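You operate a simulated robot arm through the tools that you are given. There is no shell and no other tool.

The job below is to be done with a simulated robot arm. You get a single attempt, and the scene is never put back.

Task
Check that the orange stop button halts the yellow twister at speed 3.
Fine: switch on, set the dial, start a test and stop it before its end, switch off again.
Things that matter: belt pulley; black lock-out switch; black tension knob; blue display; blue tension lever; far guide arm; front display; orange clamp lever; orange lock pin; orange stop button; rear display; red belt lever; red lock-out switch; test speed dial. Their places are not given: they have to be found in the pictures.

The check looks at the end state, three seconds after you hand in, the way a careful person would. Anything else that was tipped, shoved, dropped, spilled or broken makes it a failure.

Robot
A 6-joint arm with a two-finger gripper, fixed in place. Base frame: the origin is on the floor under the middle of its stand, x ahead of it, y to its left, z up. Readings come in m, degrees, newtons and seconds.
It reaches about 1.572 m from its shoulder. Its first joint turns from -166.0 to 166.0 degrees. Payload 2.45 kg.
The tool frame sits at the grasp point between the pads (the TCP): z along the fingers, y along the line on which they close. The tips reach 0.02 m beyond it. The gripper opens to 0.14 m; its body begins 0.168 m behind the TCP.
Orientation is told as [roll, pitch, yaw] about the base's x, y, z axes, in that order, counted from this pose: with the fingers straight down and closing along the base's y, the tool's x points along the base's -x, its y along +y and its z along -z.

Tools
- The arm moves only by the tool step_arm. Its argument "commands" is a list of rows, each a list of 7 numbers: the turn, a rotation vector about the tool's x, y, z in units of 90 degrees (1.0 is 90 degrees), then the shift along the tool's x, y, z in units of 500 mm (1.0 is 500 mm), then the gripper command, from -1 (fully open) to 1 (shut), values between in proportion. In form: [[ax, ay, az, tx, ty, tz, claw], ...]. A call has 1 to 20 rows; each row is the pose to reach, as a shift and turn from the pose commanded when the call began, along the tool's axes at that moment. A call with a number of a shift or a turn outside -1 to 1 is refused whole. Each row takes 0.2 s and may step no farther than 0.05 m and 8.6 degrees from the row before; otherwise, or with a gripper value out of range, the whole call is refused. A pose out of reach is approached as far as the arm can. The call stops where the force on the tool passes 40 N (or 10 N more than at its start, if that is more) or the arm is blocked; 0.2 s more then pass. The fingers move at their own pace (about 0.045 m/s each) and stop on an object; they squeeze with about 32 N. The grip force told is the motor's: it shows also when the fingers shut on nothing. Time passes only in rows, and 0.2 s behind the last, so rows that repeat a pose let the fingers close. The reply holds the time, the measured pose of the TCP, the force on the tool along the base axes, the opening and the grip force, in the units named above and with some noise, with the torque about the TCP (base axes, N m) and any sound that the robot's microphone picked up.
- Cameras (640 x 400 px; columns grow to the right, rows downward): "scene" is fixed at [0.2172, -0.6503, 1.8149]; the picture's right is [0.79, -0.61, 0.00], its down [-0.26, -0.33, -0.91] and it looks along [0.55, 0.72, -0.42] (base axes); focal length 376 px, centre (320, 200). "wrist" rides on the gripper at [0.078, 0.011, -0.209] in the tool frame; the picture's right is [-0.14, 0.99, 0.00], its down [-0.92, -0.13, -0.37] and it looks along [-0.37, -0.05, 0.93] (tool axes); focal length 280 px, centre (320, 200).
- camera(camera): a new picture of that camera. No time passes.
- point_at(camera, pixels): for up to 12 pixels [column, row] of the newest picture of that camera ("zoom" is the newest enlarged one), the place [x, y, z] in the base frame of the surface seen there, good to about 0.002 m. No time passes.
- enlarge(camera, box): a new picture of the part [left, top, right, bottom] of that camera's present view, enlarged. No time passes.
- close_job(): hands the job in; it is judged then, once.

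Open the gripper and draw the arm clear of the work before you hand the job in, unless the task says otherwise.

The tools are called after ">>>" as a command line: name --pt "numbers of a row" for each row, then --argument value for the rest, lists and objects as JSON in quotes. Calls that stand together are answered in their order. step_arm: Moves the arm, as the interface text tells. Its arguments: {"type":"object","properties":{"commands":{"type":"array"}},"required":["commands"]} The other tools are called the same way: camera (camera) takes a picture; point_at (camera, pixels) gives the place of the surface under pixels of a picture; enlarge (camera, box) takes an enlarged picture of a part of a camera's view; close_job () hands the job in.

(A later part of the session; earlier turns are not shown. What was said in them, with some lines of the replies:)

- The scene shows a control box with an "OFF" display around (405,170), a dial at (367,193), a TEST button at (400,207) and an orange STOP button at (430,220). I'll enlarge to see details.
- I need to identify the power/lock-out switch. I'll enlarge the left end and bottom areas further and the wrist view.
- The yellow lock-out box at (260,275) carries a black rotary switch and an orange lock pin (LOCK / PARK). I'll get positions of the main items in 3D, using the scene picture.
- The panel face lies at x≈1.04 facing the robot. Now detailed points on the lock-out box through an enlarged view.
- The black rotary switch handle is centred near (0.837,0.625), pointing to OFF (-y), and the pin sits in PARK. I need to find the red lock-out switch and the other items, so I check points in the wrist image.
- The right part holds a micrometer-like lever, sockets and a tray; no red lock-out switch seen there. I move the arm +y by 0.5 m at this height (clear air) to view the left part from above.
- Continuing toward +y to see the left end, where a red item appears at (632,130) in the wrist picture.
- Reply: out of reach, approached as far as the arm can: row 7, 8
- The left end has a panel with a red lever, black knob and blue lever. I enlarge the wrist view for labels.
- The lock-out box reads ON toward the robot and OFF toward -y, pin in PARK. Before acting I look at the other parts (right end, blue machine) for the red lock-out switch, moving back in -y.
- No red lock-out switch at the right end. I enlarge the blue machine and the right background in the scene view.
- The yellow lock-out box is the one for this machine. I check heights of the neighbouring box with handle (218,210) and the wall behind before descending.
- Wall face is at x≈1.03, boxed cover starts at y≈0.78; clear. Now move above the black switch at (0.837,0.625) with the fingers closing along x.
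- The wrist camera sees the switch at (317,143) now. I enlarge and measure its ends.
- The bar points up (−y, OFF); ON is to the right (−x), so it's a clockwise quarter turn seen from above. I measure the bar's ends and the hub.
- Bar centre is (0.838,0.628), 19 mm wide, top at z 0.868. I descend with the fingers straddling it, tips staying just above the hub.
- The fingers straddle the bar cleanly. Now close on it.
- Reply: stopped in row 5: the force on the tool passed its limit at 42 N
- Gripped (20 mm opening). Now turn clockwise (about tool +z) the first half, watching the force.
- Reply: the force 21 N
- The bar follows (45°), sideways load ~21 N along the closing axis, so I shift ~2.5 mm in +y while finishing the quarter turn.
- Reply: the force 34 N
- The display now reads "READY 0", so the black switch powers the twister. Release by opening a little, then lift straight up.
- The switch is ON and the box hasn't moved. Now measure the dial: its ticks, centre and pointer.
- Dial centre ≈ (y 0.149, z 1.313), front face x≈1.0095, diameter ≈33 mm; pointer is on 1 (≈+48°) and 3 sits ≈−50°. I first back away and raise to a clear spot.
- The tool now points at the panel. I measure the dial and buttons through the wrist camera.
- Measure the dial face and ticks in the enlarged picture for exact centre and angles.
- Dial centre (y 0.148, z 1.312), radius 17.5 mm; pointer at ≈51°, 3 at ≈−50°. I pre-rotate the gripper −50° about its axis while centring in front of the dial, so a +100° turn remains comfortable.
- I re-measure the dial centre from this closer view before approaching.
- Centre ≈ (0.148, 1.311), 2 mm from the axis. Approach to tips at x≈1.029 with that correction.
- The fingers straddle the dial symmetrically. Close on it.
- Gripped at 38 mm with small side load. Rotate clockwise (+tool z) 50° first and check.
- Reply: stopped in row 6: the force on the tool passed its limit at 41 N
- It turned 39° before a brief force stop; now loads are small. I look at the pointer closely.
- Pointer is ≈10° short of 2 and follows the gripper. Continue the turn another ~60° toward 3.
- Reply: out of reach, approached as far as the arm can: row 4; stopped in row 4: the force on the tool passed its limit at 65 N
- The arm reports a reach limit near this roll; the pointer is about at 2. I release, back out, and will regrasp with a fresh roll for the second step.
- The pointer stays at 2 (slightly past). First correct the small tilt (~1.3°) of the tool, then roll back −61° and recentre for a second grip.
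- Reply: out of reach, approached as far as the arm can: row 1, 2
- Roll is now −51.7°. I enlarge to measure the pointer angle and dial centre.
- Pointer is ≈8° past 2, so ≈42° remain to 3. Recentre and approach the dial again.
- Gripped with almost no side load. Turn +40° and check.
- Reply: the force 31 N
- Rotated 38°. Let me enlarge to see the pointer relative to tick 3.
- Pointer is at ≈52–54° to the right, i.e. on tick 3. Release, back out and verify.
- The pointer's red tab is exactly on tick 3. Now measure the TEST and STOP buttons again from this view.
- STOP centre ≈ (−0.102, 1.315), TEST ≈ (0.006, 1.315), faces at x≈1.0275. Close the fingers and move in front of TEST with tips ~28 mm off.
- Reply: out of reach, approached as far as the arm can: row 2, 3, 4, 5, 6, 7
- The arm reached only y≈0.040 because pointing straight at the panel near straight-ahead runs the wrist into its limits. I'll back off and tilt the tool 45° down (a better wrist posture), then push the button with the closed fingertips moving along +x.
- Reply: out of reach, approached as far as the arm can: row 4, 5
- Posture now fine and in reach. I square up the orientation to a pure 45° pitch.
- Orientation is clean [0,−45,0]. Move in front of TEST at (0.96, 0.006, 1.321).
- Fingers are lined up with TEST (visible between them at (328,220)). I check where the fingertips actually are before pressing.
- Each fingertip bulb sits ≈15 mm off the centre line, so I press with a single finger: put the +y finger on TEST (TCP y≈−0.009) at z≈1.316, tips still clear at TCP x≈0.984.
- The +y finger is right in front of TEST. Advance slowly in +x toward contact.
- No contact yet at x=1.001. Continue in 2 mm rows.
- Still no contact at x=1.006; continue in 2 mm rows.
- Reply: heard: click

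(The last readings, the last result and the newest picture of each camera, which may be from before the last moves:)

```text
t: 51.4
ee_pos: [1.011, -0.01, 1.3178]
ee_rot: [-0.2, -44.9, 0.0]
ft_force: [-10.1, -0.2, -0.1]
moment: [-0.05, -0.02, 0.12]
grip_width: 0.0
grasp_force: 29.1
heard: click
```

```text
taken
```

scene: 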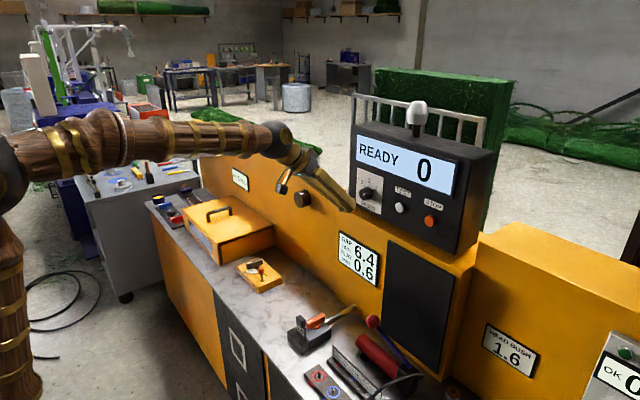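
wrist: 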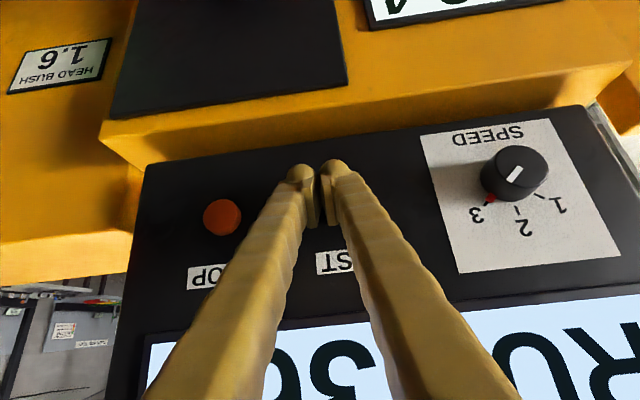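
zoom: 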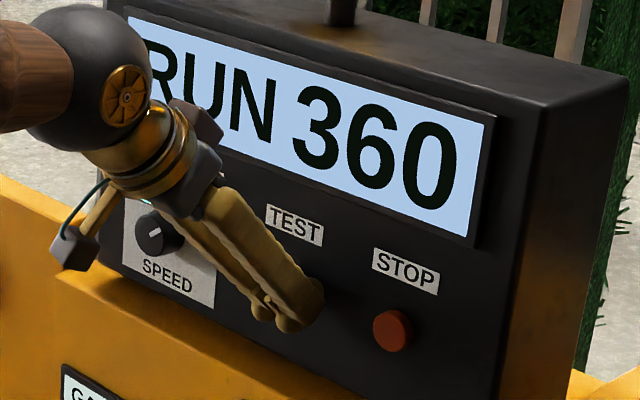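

TEST clicked and the display shows "RUN 360". Now retreat, shift −0.077 m in y so the −y finger faces STOP, and press it in the same call.

>>> step_arm --pt "0 0 0 0.0354 0 -0.0354 1" --pt "0 0 0 0.0354 -0.08 -0.0354 1" --pt "0 0 0 0.0354 -0.154 -0.0354 1" --pt "0 0 0 0.0113 -0.154 -0.0113 1" --pt "0 0 0 0.0042 -0.154 -0.0042 1" --pt "0 0 0 0 -0.154 0 1" --pt "0 0 0 -0.0028 -0.154 0.0028 1"

>>> enlarge --camera "scene" --box '[350, 130, 470, 240]'

>>> camera --camera "scene"

```text
t: 53.0
ee_pos: [1.0109, -0.0873, 1.3159]
ee_rot: [-0.3, -44.9, -0.1]
ft_force: [-17.2, -5.0, 2.3]
moment: [-0.03, -0.07, -0.28]
grip_width: 0.0
grasp_force: 29.4
heard: click
```

```text
3.64 times, centred on (410, 185) of scene
```

zoom: 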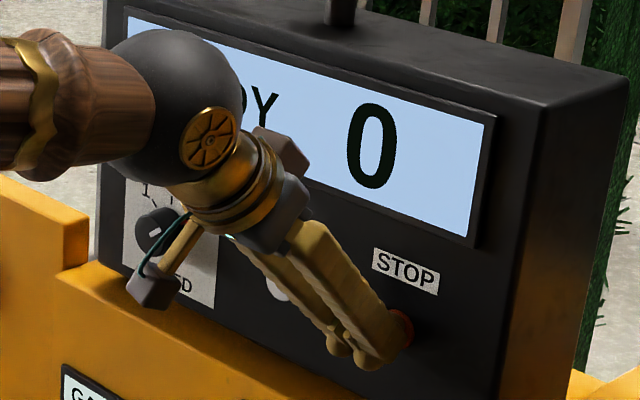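

```text
taken
```

scene: 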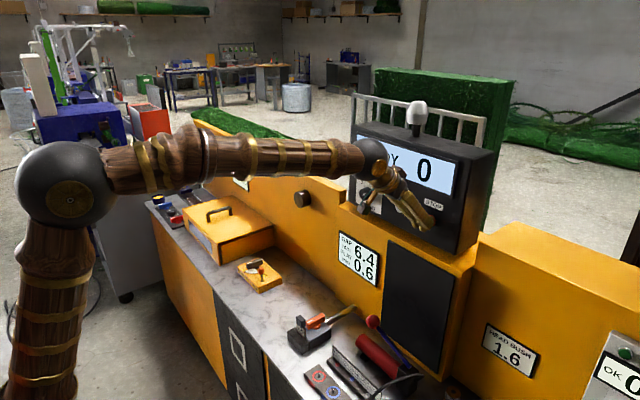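

STOP clicked and the display returned to "…DY 0" after 1.6 s. Retreat from the panel and look at the whole display.

>>> step_arm --pt "0 0 0 0.0354 0 -0.0354 1" --pt "0 0 0 0.0849 0 -0.0849 1" --pt "0 0 0 0.1414 0 -0.1414 1" --pt "0 0 0 0.198 0 -0.198 1" --pt "0 0 0 0.2546 0 -0.2546 1"

>>> camera --camera "scene"

>>> camera --camera "wrist"

```text
t: 54.2
ee_pos: [0.8331, -0.0876, 1.3148]
ee_rot: [-0.2, -44.9, 0.0]
ft_force: [0.6, -0.4, -1.0]
moment: [0.0, -0.04, 0.04]
grip_width: 0.0002
grasp_force: 29.4
```

```text
taken
```

scene: 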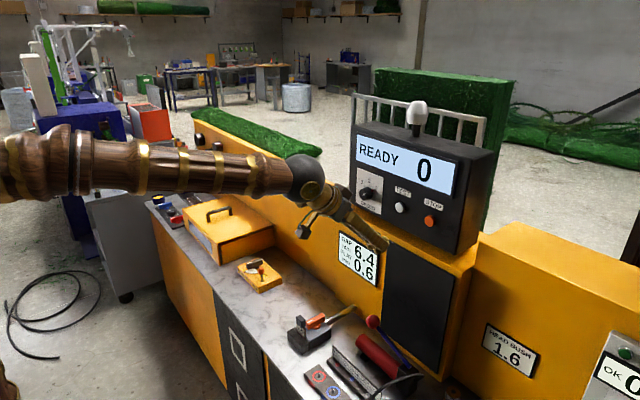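

```text
taken
```

wrist: 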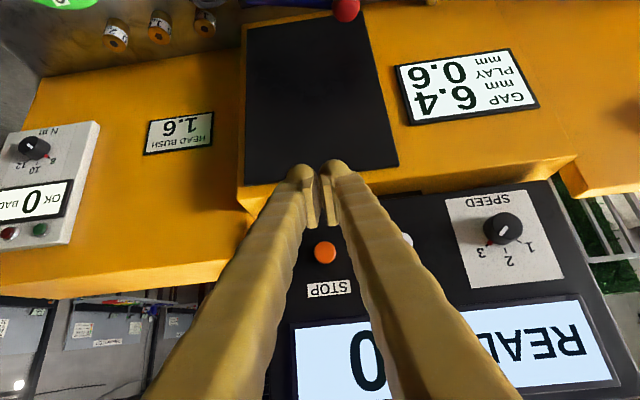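

Display reads "READY 0" with the dial still on 3. Now return to the lock-out switch to switch off: first back to tool-down posture at (0.70,0.30,1.33).

>>> step_arm --pt "0 0.05 0 0.0167 0.0775 -0.0209 1" --pt "0 0.1 0 0.0334 0.155 -0.0419 0.6" --pt "0 0.15 0 0.0501 0.2326 -0.0628 0.4" --pt "0 0.2 0 0.0668 0.3101 -0.0837 0.2" --pt "0 0.25 0 0.0835 0.3876 -0.1047 0.2" --pt "0 0.3 0 0.1001 0.4651 -0.1256 0.2" --pt "0 0.35 0 0.1168 0.5426 -0.1465 0.2" --pt "0 0.4 0 0.1335 0.6202 -0.1674 0.2" --pt "0 0.45 0 0.1502 0.6977 -0.1884 0.2" --pt "0 0.5 0 0.1669 0.7752 -0.2093 0.2" --pt "0 0.5 0 0.1669 0.7752 -0.2093 0.2"

```text
t: 56.6
ee_pos: [0.6993, 0.3022, 1.3302]
ee_rot: [-0.3, 0.1, -0.1]
ft_force: [-0.3, -0.2, -1.2]
moment: [-0.03, 0.01, 0.01]
grip_width: 0.056
grasp_force: 0.1
```

Tool is down with 56 mm opening. Move above the switch at (0.839,0.630,1.067).

>>> step_arm --pt "0 0 0 -0.0279 0.0656 0.0526 0.2" --pt "0 0 0 -0.0558 0.1311 0.1052 0.2" --pt "0 0 0 -0.0838 0.1967 0.1578 0.2" --pt "0 0 0 -0.1117 0.2622 0.2104 0.2" --pt "0 0 0 -0.1396 0.3278 0.263 0.2" --pt "0 0 0 -0.1675 0.3934 0.3156 0.2" --pt "0 0 0 -0.1954 0.4589 0.3682 0.2" --pt "0 0 0 -0.2234 0.5245 0.4208 0.2" --pt "0 0 0 -0.2513 0.59 0.4734 0.2" --pt "0 0 0 -0.2792 0.6556 0.526 0.2" --pt "0 0 0 -0.2792 0.6556 0.526 0.2"

>>> camera --camera "wrist"

>>> enlarge --camera "wrist" --box '[220, 80, 370, 200]'

```text
t: 59.0
ee_pos: [0.8404, 0.6283, 1.0707]
ee_rot: [-0.2, 0.0, -0.1]
ft_force: [0.2, -1.0, -0.6]
moment: [0.03, 0.02, 0.0]
grip_width: 0.0559
grasp_force: 0.2
```

```text
taken
```

wrist: 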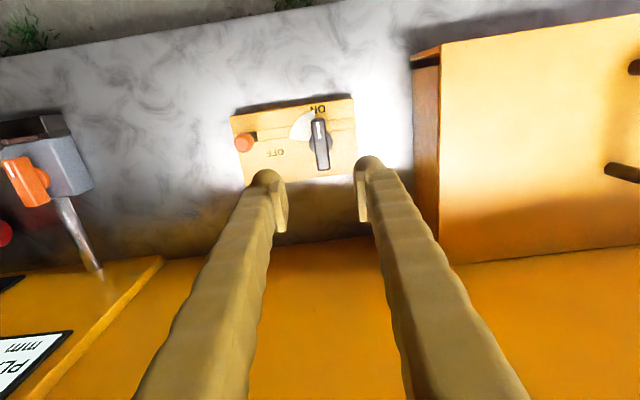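

```text
3.33 times, centred on (295, 140) of wrist
```

zoom: 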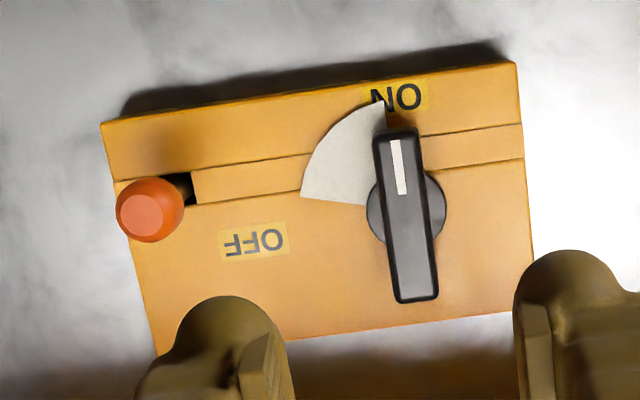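

Measure the bar's position in the ON orientation.

>>> point_at --camera "zoom" --pixels '[[378, 140], [412, 138], [400, 295], [435, 290], [388, 215], [424, 212], [408, 230], [372, 215], [442, 205], [110, 125], [512, 70], [525, 240]]'

```text
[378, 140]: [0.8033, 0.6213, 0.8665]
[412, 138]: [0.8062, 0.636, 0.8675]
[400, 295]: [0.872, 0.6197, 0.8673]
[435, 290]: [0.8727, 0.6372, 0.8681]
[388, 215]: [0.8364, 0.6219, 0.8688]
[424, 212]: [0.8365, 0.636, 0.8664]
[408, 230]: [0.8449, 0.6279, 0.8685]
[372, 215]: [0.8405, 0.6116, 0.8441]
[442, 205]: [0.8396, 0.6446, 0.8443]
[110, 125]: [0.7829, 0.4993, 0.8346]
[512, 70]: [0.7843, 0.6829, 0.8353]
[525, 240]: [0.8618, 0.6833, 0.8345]
```

Bar centre ≈ (0.8385, 0.6285). Descend straddling it to z≈0.868, then close.

>>> step_arm --pt "0 0 0 0.0038 0.0008 0.08 0.2" --pt "0 0 0 0.0038 0.0008 0.16 0.2" --pt "0 0 0 0.0038 0.0008 0.24 0.2" --pt "0 0 0 0.0038 0.0008 0.3 0.2" --pt "0 0 0 0.0038 0.0008 0.34 0.2" --pt "0 0 0 0.0038 0.0008 0.37 0.2" --pt "0 0 0 0.0038 0.0008 0.39 0.2" --pt "0 0 0 0.0038 0.0008 0.405 0.2" --pt "0 0 0 0.0038 0.0008 0.405 0.2"

>>> camera --camera "wrist"

```text
t: 61.0
ee_pos: [0.8379, 0.6262, 0.8659]
ee_rot: [-0.1, 0.0, -0.1]
ft_force: [0.7, 1.2, 0.3]
moment: [0.02, -0.01, -0.02]
grip_width: 0.0558
grasp_force: 0.0
```

```text
taken
```

wrist: 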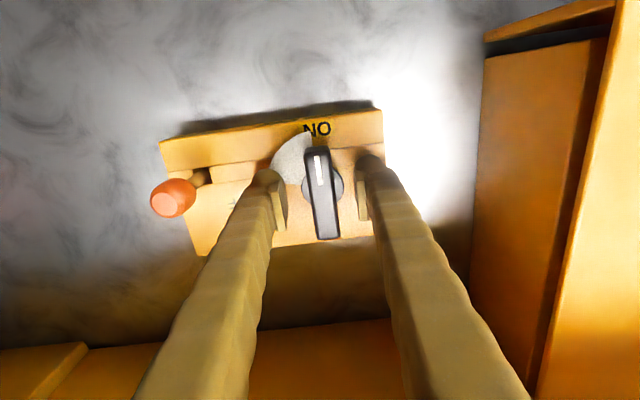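

The bar is centred between the pads. Close on it.

>>> step_arm --pt "0 0 0 0 0.001 -0.002 0.5" --pt "0 0 0 0 0.001 -0.002 0.7" --pt "0 0 0 0 0.001 -0.002 1" --pt "0 0 0 0 0.001 -0.002 1"

>>> camera --camera "wrist"

```text
t: 62.0
ee_pos: [0.8372, 0.6298, 0.8666]
ee_rot: [-0.1, 0.0, -0.1]
ft_force: [4.7, 22.9, -4.3]
moment: [0.22, -0.07, 0.04]
grip_width: 0.0202
grasp_force: 38.2
```

```text
taken
```

wrist: 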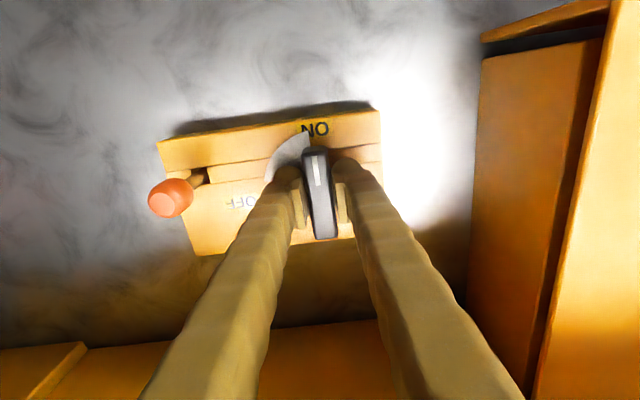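

Gripped; side load 23 N in +y, so I shift ~2 mm (+y, +x) while turning counter-clockwise back toward OFF, first half.

>>> step_arm --pt "0 0 0 -0.003 0.003 0 1" --pt "0 0 -0.08 -0.003 0.003 0 1" --pt "0 0 -0.16 -0.003 0.003 0 1" --pt "0 0 -0.24 -0.003 0.003 0 1" --pt "0 0 -0.32 -0.003 0.003 0 1" --pt "0 0 -0.4 -0.003 0.003 0 1" --pt "0 0 -0.48 -0.003 0.003 0 1"

>>> camera --camera "wrist"

```text
t: 63.6
ee_pos: [0.8393, 0.6287, 0.8669]
ee_rot: [-0.1, 0.2, 43.2]
ft_force: [-19.9, -19.8, 1.7]
moment: [-0.38, 0.36, -0.02]
grip_width: 0.0199
grasp_force: 44.4
```

```text
taken
```

wrist: 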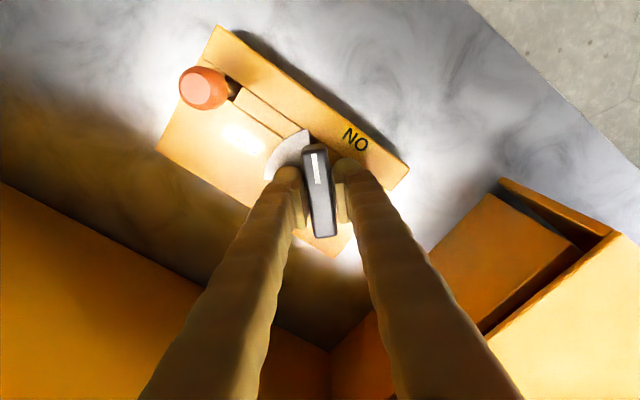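

Half way at 43°; a 28 N load along the bar, so I relieve it by 1.5 mm along tool +x and finish the turn to 90°.

>>> step_arm --pt "0 0 0 0.003 0 0 1" --pt "0 0 -0.08 0.003 0 0 1" --pt "0 0 -0.16 0.003 0 0 1" --pt "0 0 -0.24 0.003 0 0 1" --pt "0 0 -0.32 0.003 0 0 1" --pt "0 0 -0.4 0.003 0 0 1" --pt "0 0 -0.47 0.003 0 0 1" --pt "0 0 -0.525 0.003 0 0 1"

>>> camera --camera "wrist"

>>> camera --camera "scene"

```text
t: 65.0
ee_pos: [0.8406, 0.6285, 0.866]
ee_rot: [-0.1, 0.1, 75.5]
ft_force: [6.5, 6.6, -5.7]
moment: [0.03, -0.06, 0.06]
grip_width: 0.0203
grasp_force: 44.3
stopped in row 6: the force on the tool passed its limit at 41 N (the readings are from after the stop); the commanded pose is now the measured one
```

```text
taken
```

wrist: 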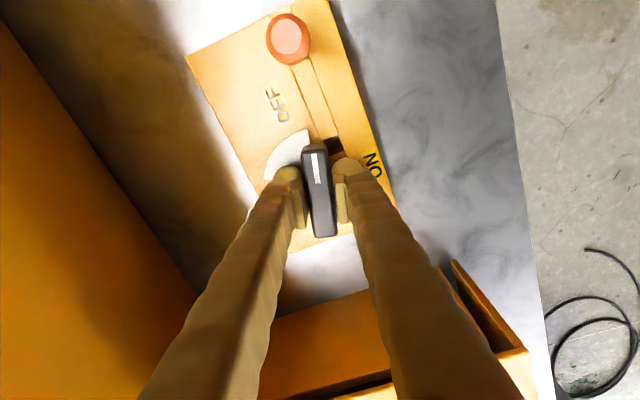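

```text
taken
```

scene: 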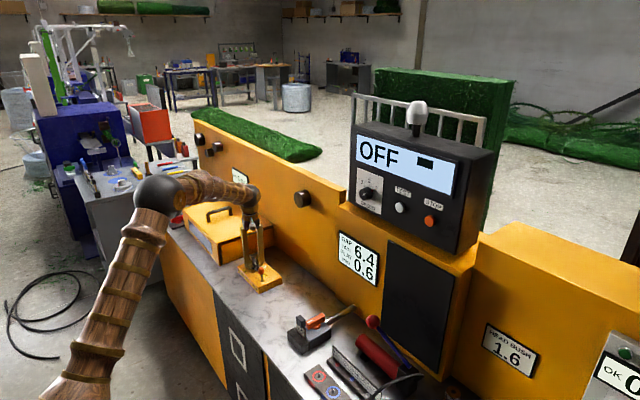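

Display already reads OFF; 14.5° remain to bring the handle squarely to OFF.

>>> step_arm --pt "0 0 -0.06 0 0 0 1" --pt "0 0 -0.12 0 0 0 1" --pt "0 0 -0.165 0 0 0 1" --pt "0 0 -0.165 0 0 0 1"

>>> camera --camera "wrist"

```text
t: 66.0
ee_pos: [0.8403, 0.6291, 0.8665]
ee_rot: [-0.1, 0.1, 90.3]
ft_force: [28.6, 10.8, -13.6]
moment: [0.21, -0.25, -0.27]
grip_width: 0.0201
grasp_force: 45.4
```

```text
taken
```

wrist: 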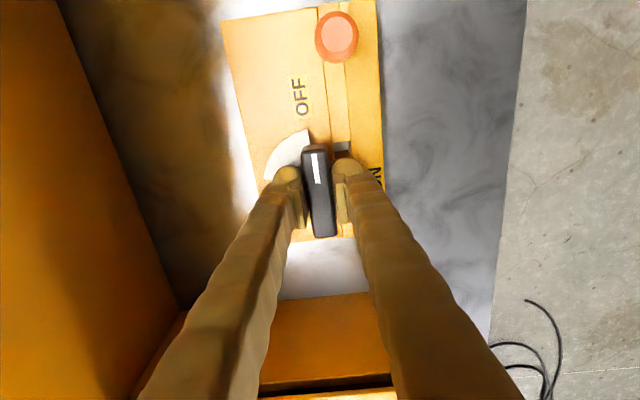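

The handle is at OFF (90.3°). Release and lift straight up.

>>> step_arm --pt "0 0 0 0 0 0 0.3" --pt "0 0 0 0 0 0 0.1" --pt "0 0 0 0 0 0 0.1" --pt "0 0 0 0 0 0 0.1" --pt "0 0 0 0 0 -0.04 0.1" --pt "0 0 0 0 0 -0.1 0.1" --pt "0 0 0 0 0 -0.2 0.1" --pt "0 0 0 0 0 -0.3 0.1" --pt "0 0 0 0 0 -0.4 0.1" --pt "0 0 0 0 0 -0.47 0.1"

>>> camera --camera "wrist"

>>> enlarge --camera "wrist" --box '[255, 40, 375, 190]'

>>> point_at --camera "zoom" --pixels '[[345, 80], [315, 215], [345, 340], [322, 245], [400, 30], [425, 345]]'

>>> camera --camera "scene"

```text
t: 68.2
ee_pos: [0.8385, 0.6301, 1.1052]
ee_rot: [0.0, 0.1, 90.4]
ft_force: [-0.1, -0.3, -1.1]
moment: [-0.01, 0.03, 0.0]
grip_width: 0.063
grasp_force: 0.1
```

```text
taken
```

wrist: 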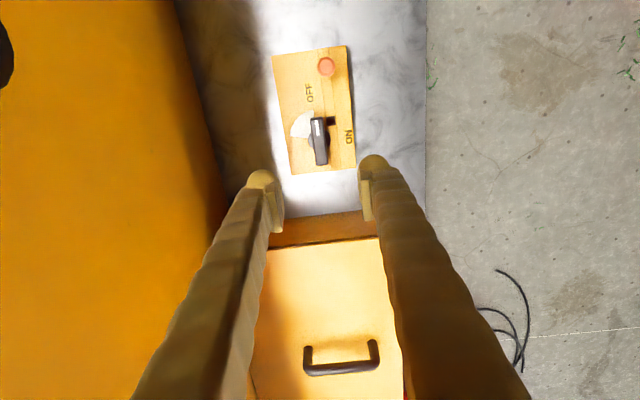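

```text
2.67 times, centred on (315, 115) of wrist
```

zoom: 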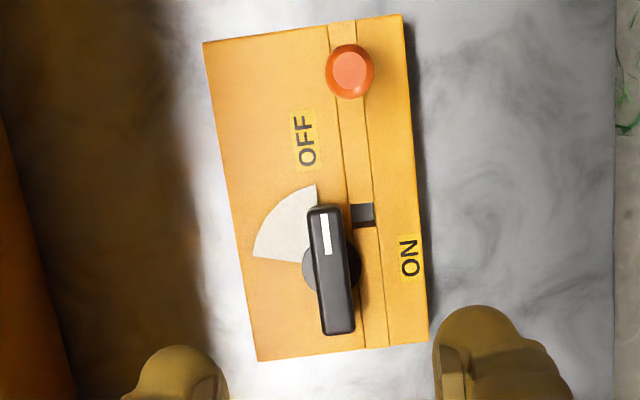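

```text
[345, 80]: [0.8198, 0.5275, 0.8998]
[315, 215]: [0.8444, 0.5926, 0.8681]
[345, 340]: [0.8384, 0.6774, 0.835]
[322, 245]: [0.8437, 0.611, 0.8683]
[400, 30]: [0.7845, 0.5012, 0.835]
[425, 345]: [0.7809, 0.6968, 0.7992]
```

```text
taken
```

scene: 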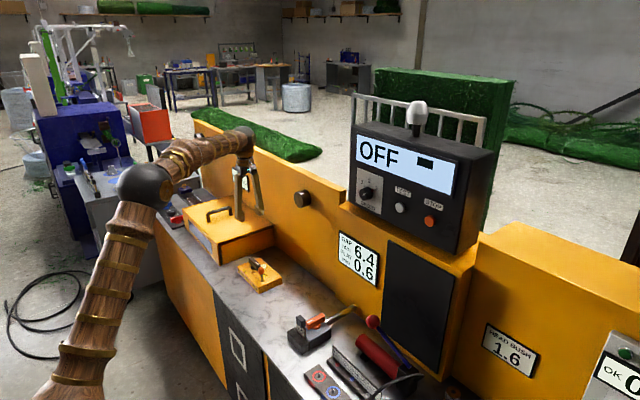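

Everything is OFF, handle square to OFF, pin still in PARK, box in place. I withdraw up and back with the gripper opening fully.

>>> step_arm --pt "0 0 0 0.0 0.0 -0.08 0.1" --pt "0 0 0 0.06 0.044 -0.13 0.1" --pt "0 0 0 0.12 0.088 -0.18 0.1" --pt "0 0 0 0.18 0.132 -0.23 0" --pt "0 0 0 0.24 0.176 -0.28 -0.2" --pt "0 0 0 0.3 0.22 -0.33 -0.4" --pt "0 0 0 0.36 0.264 -0.38 -0.6" --pt "0 0 0 0.42 0.308 -0.43 -0.8" --pt "0 0 0 0.48 0.352 -0.48 -1" --pt "0 0 0 0.54 0.396 -0.53 -1" --pt "0 0 0 0.6 0.44 -0.58 -1" --pt "0 0 0 0.66 0.484 -0.62 -1" --pt "0 0 0 0.72 0.528 -0.64 -1" --pt "0 0 0 0.76 0.557 -0.65 -1" --pt "0 0 0 0.76 0.557 -0.65 -1"

>>> camera --camera "scene"

>>> enlarge --camera "scene" --box '[330, 100, 480, 240]'

>>> enlarge --camera "scene" --box '[220, 250, 300, 300]'

```text
t: 71.4
ee_pos: [0.5619, 0.2475, 1.4264]
ee_rot: [0.0, 0.1, 90.4]
ft_force: [-0.4, 0.0, -0.4]
moment: [0.01, -0.01, -0.02]
grip_width: 0.14
grasp_force: 0.1
```

```text
taken
```

scene: 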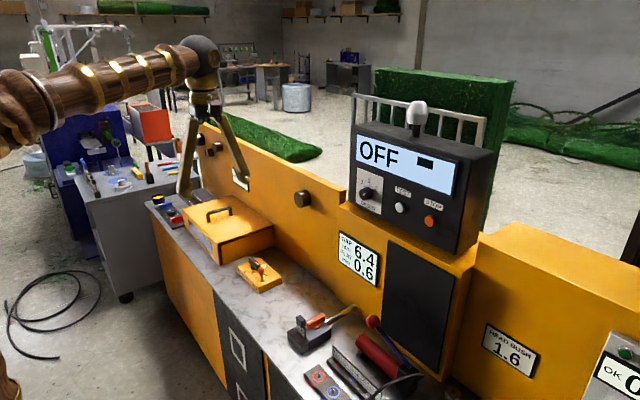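

```text
2.86 times, centred on (405, 170) of scene
```

zoom: 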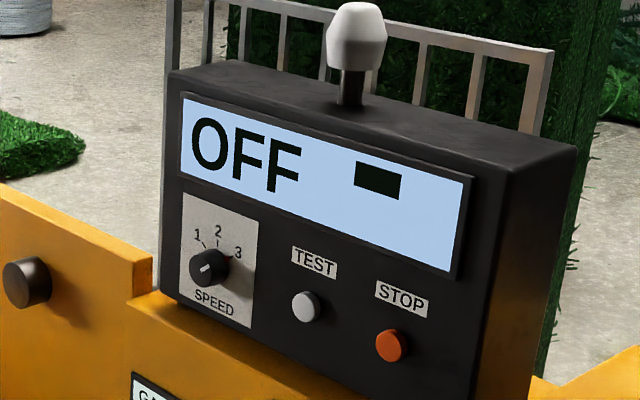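

```text
8.00 times, centred on (260, 275) of scene
```

zoom: 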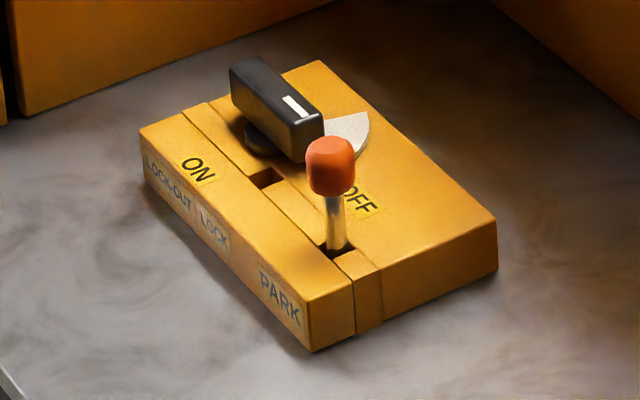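

The display reads OFF, the dial is on 3, and the black switch is at OFF. The lock pin is in PARK and its box hasn't moved. The gripper is open and the arm is clear, so I'm handing in the job.

>>> close_job

```text
The job is handed in.
```

The orange stop button does halt the yellow twister at speed 3. I ran the whole check and handed the job in.

1. **Switch on:** I turned the black lock-out switch to ON, and the display went from "OFF" to "READY 0".
2. **Set the dial:** I turned the test speed dial from 1 to 3, which took two grips. The pointer sat on the 3 mark.
3. **Start a test:** I pressed TEST. It clicked and the display showed "RUN 360".
4. **Stop it:** I pressed the orange STOP button 1.6 seconds later. It clicked and the display went back to "READY 0". I don't know how long a full test runs, so I'm taking the click and the immediate return to "READY 0" as proof that the button stopped it.
5. **Switch off:** I turned the lock-out switch back to OFF, and the display reads "OFF".

The dial is still on 3, since the task didn't ask to turn it back. The orange lock pin stayed in PARK, and I saw nothing else moved or knocked. I never found the red lock-out switch, but the check didn't need it.
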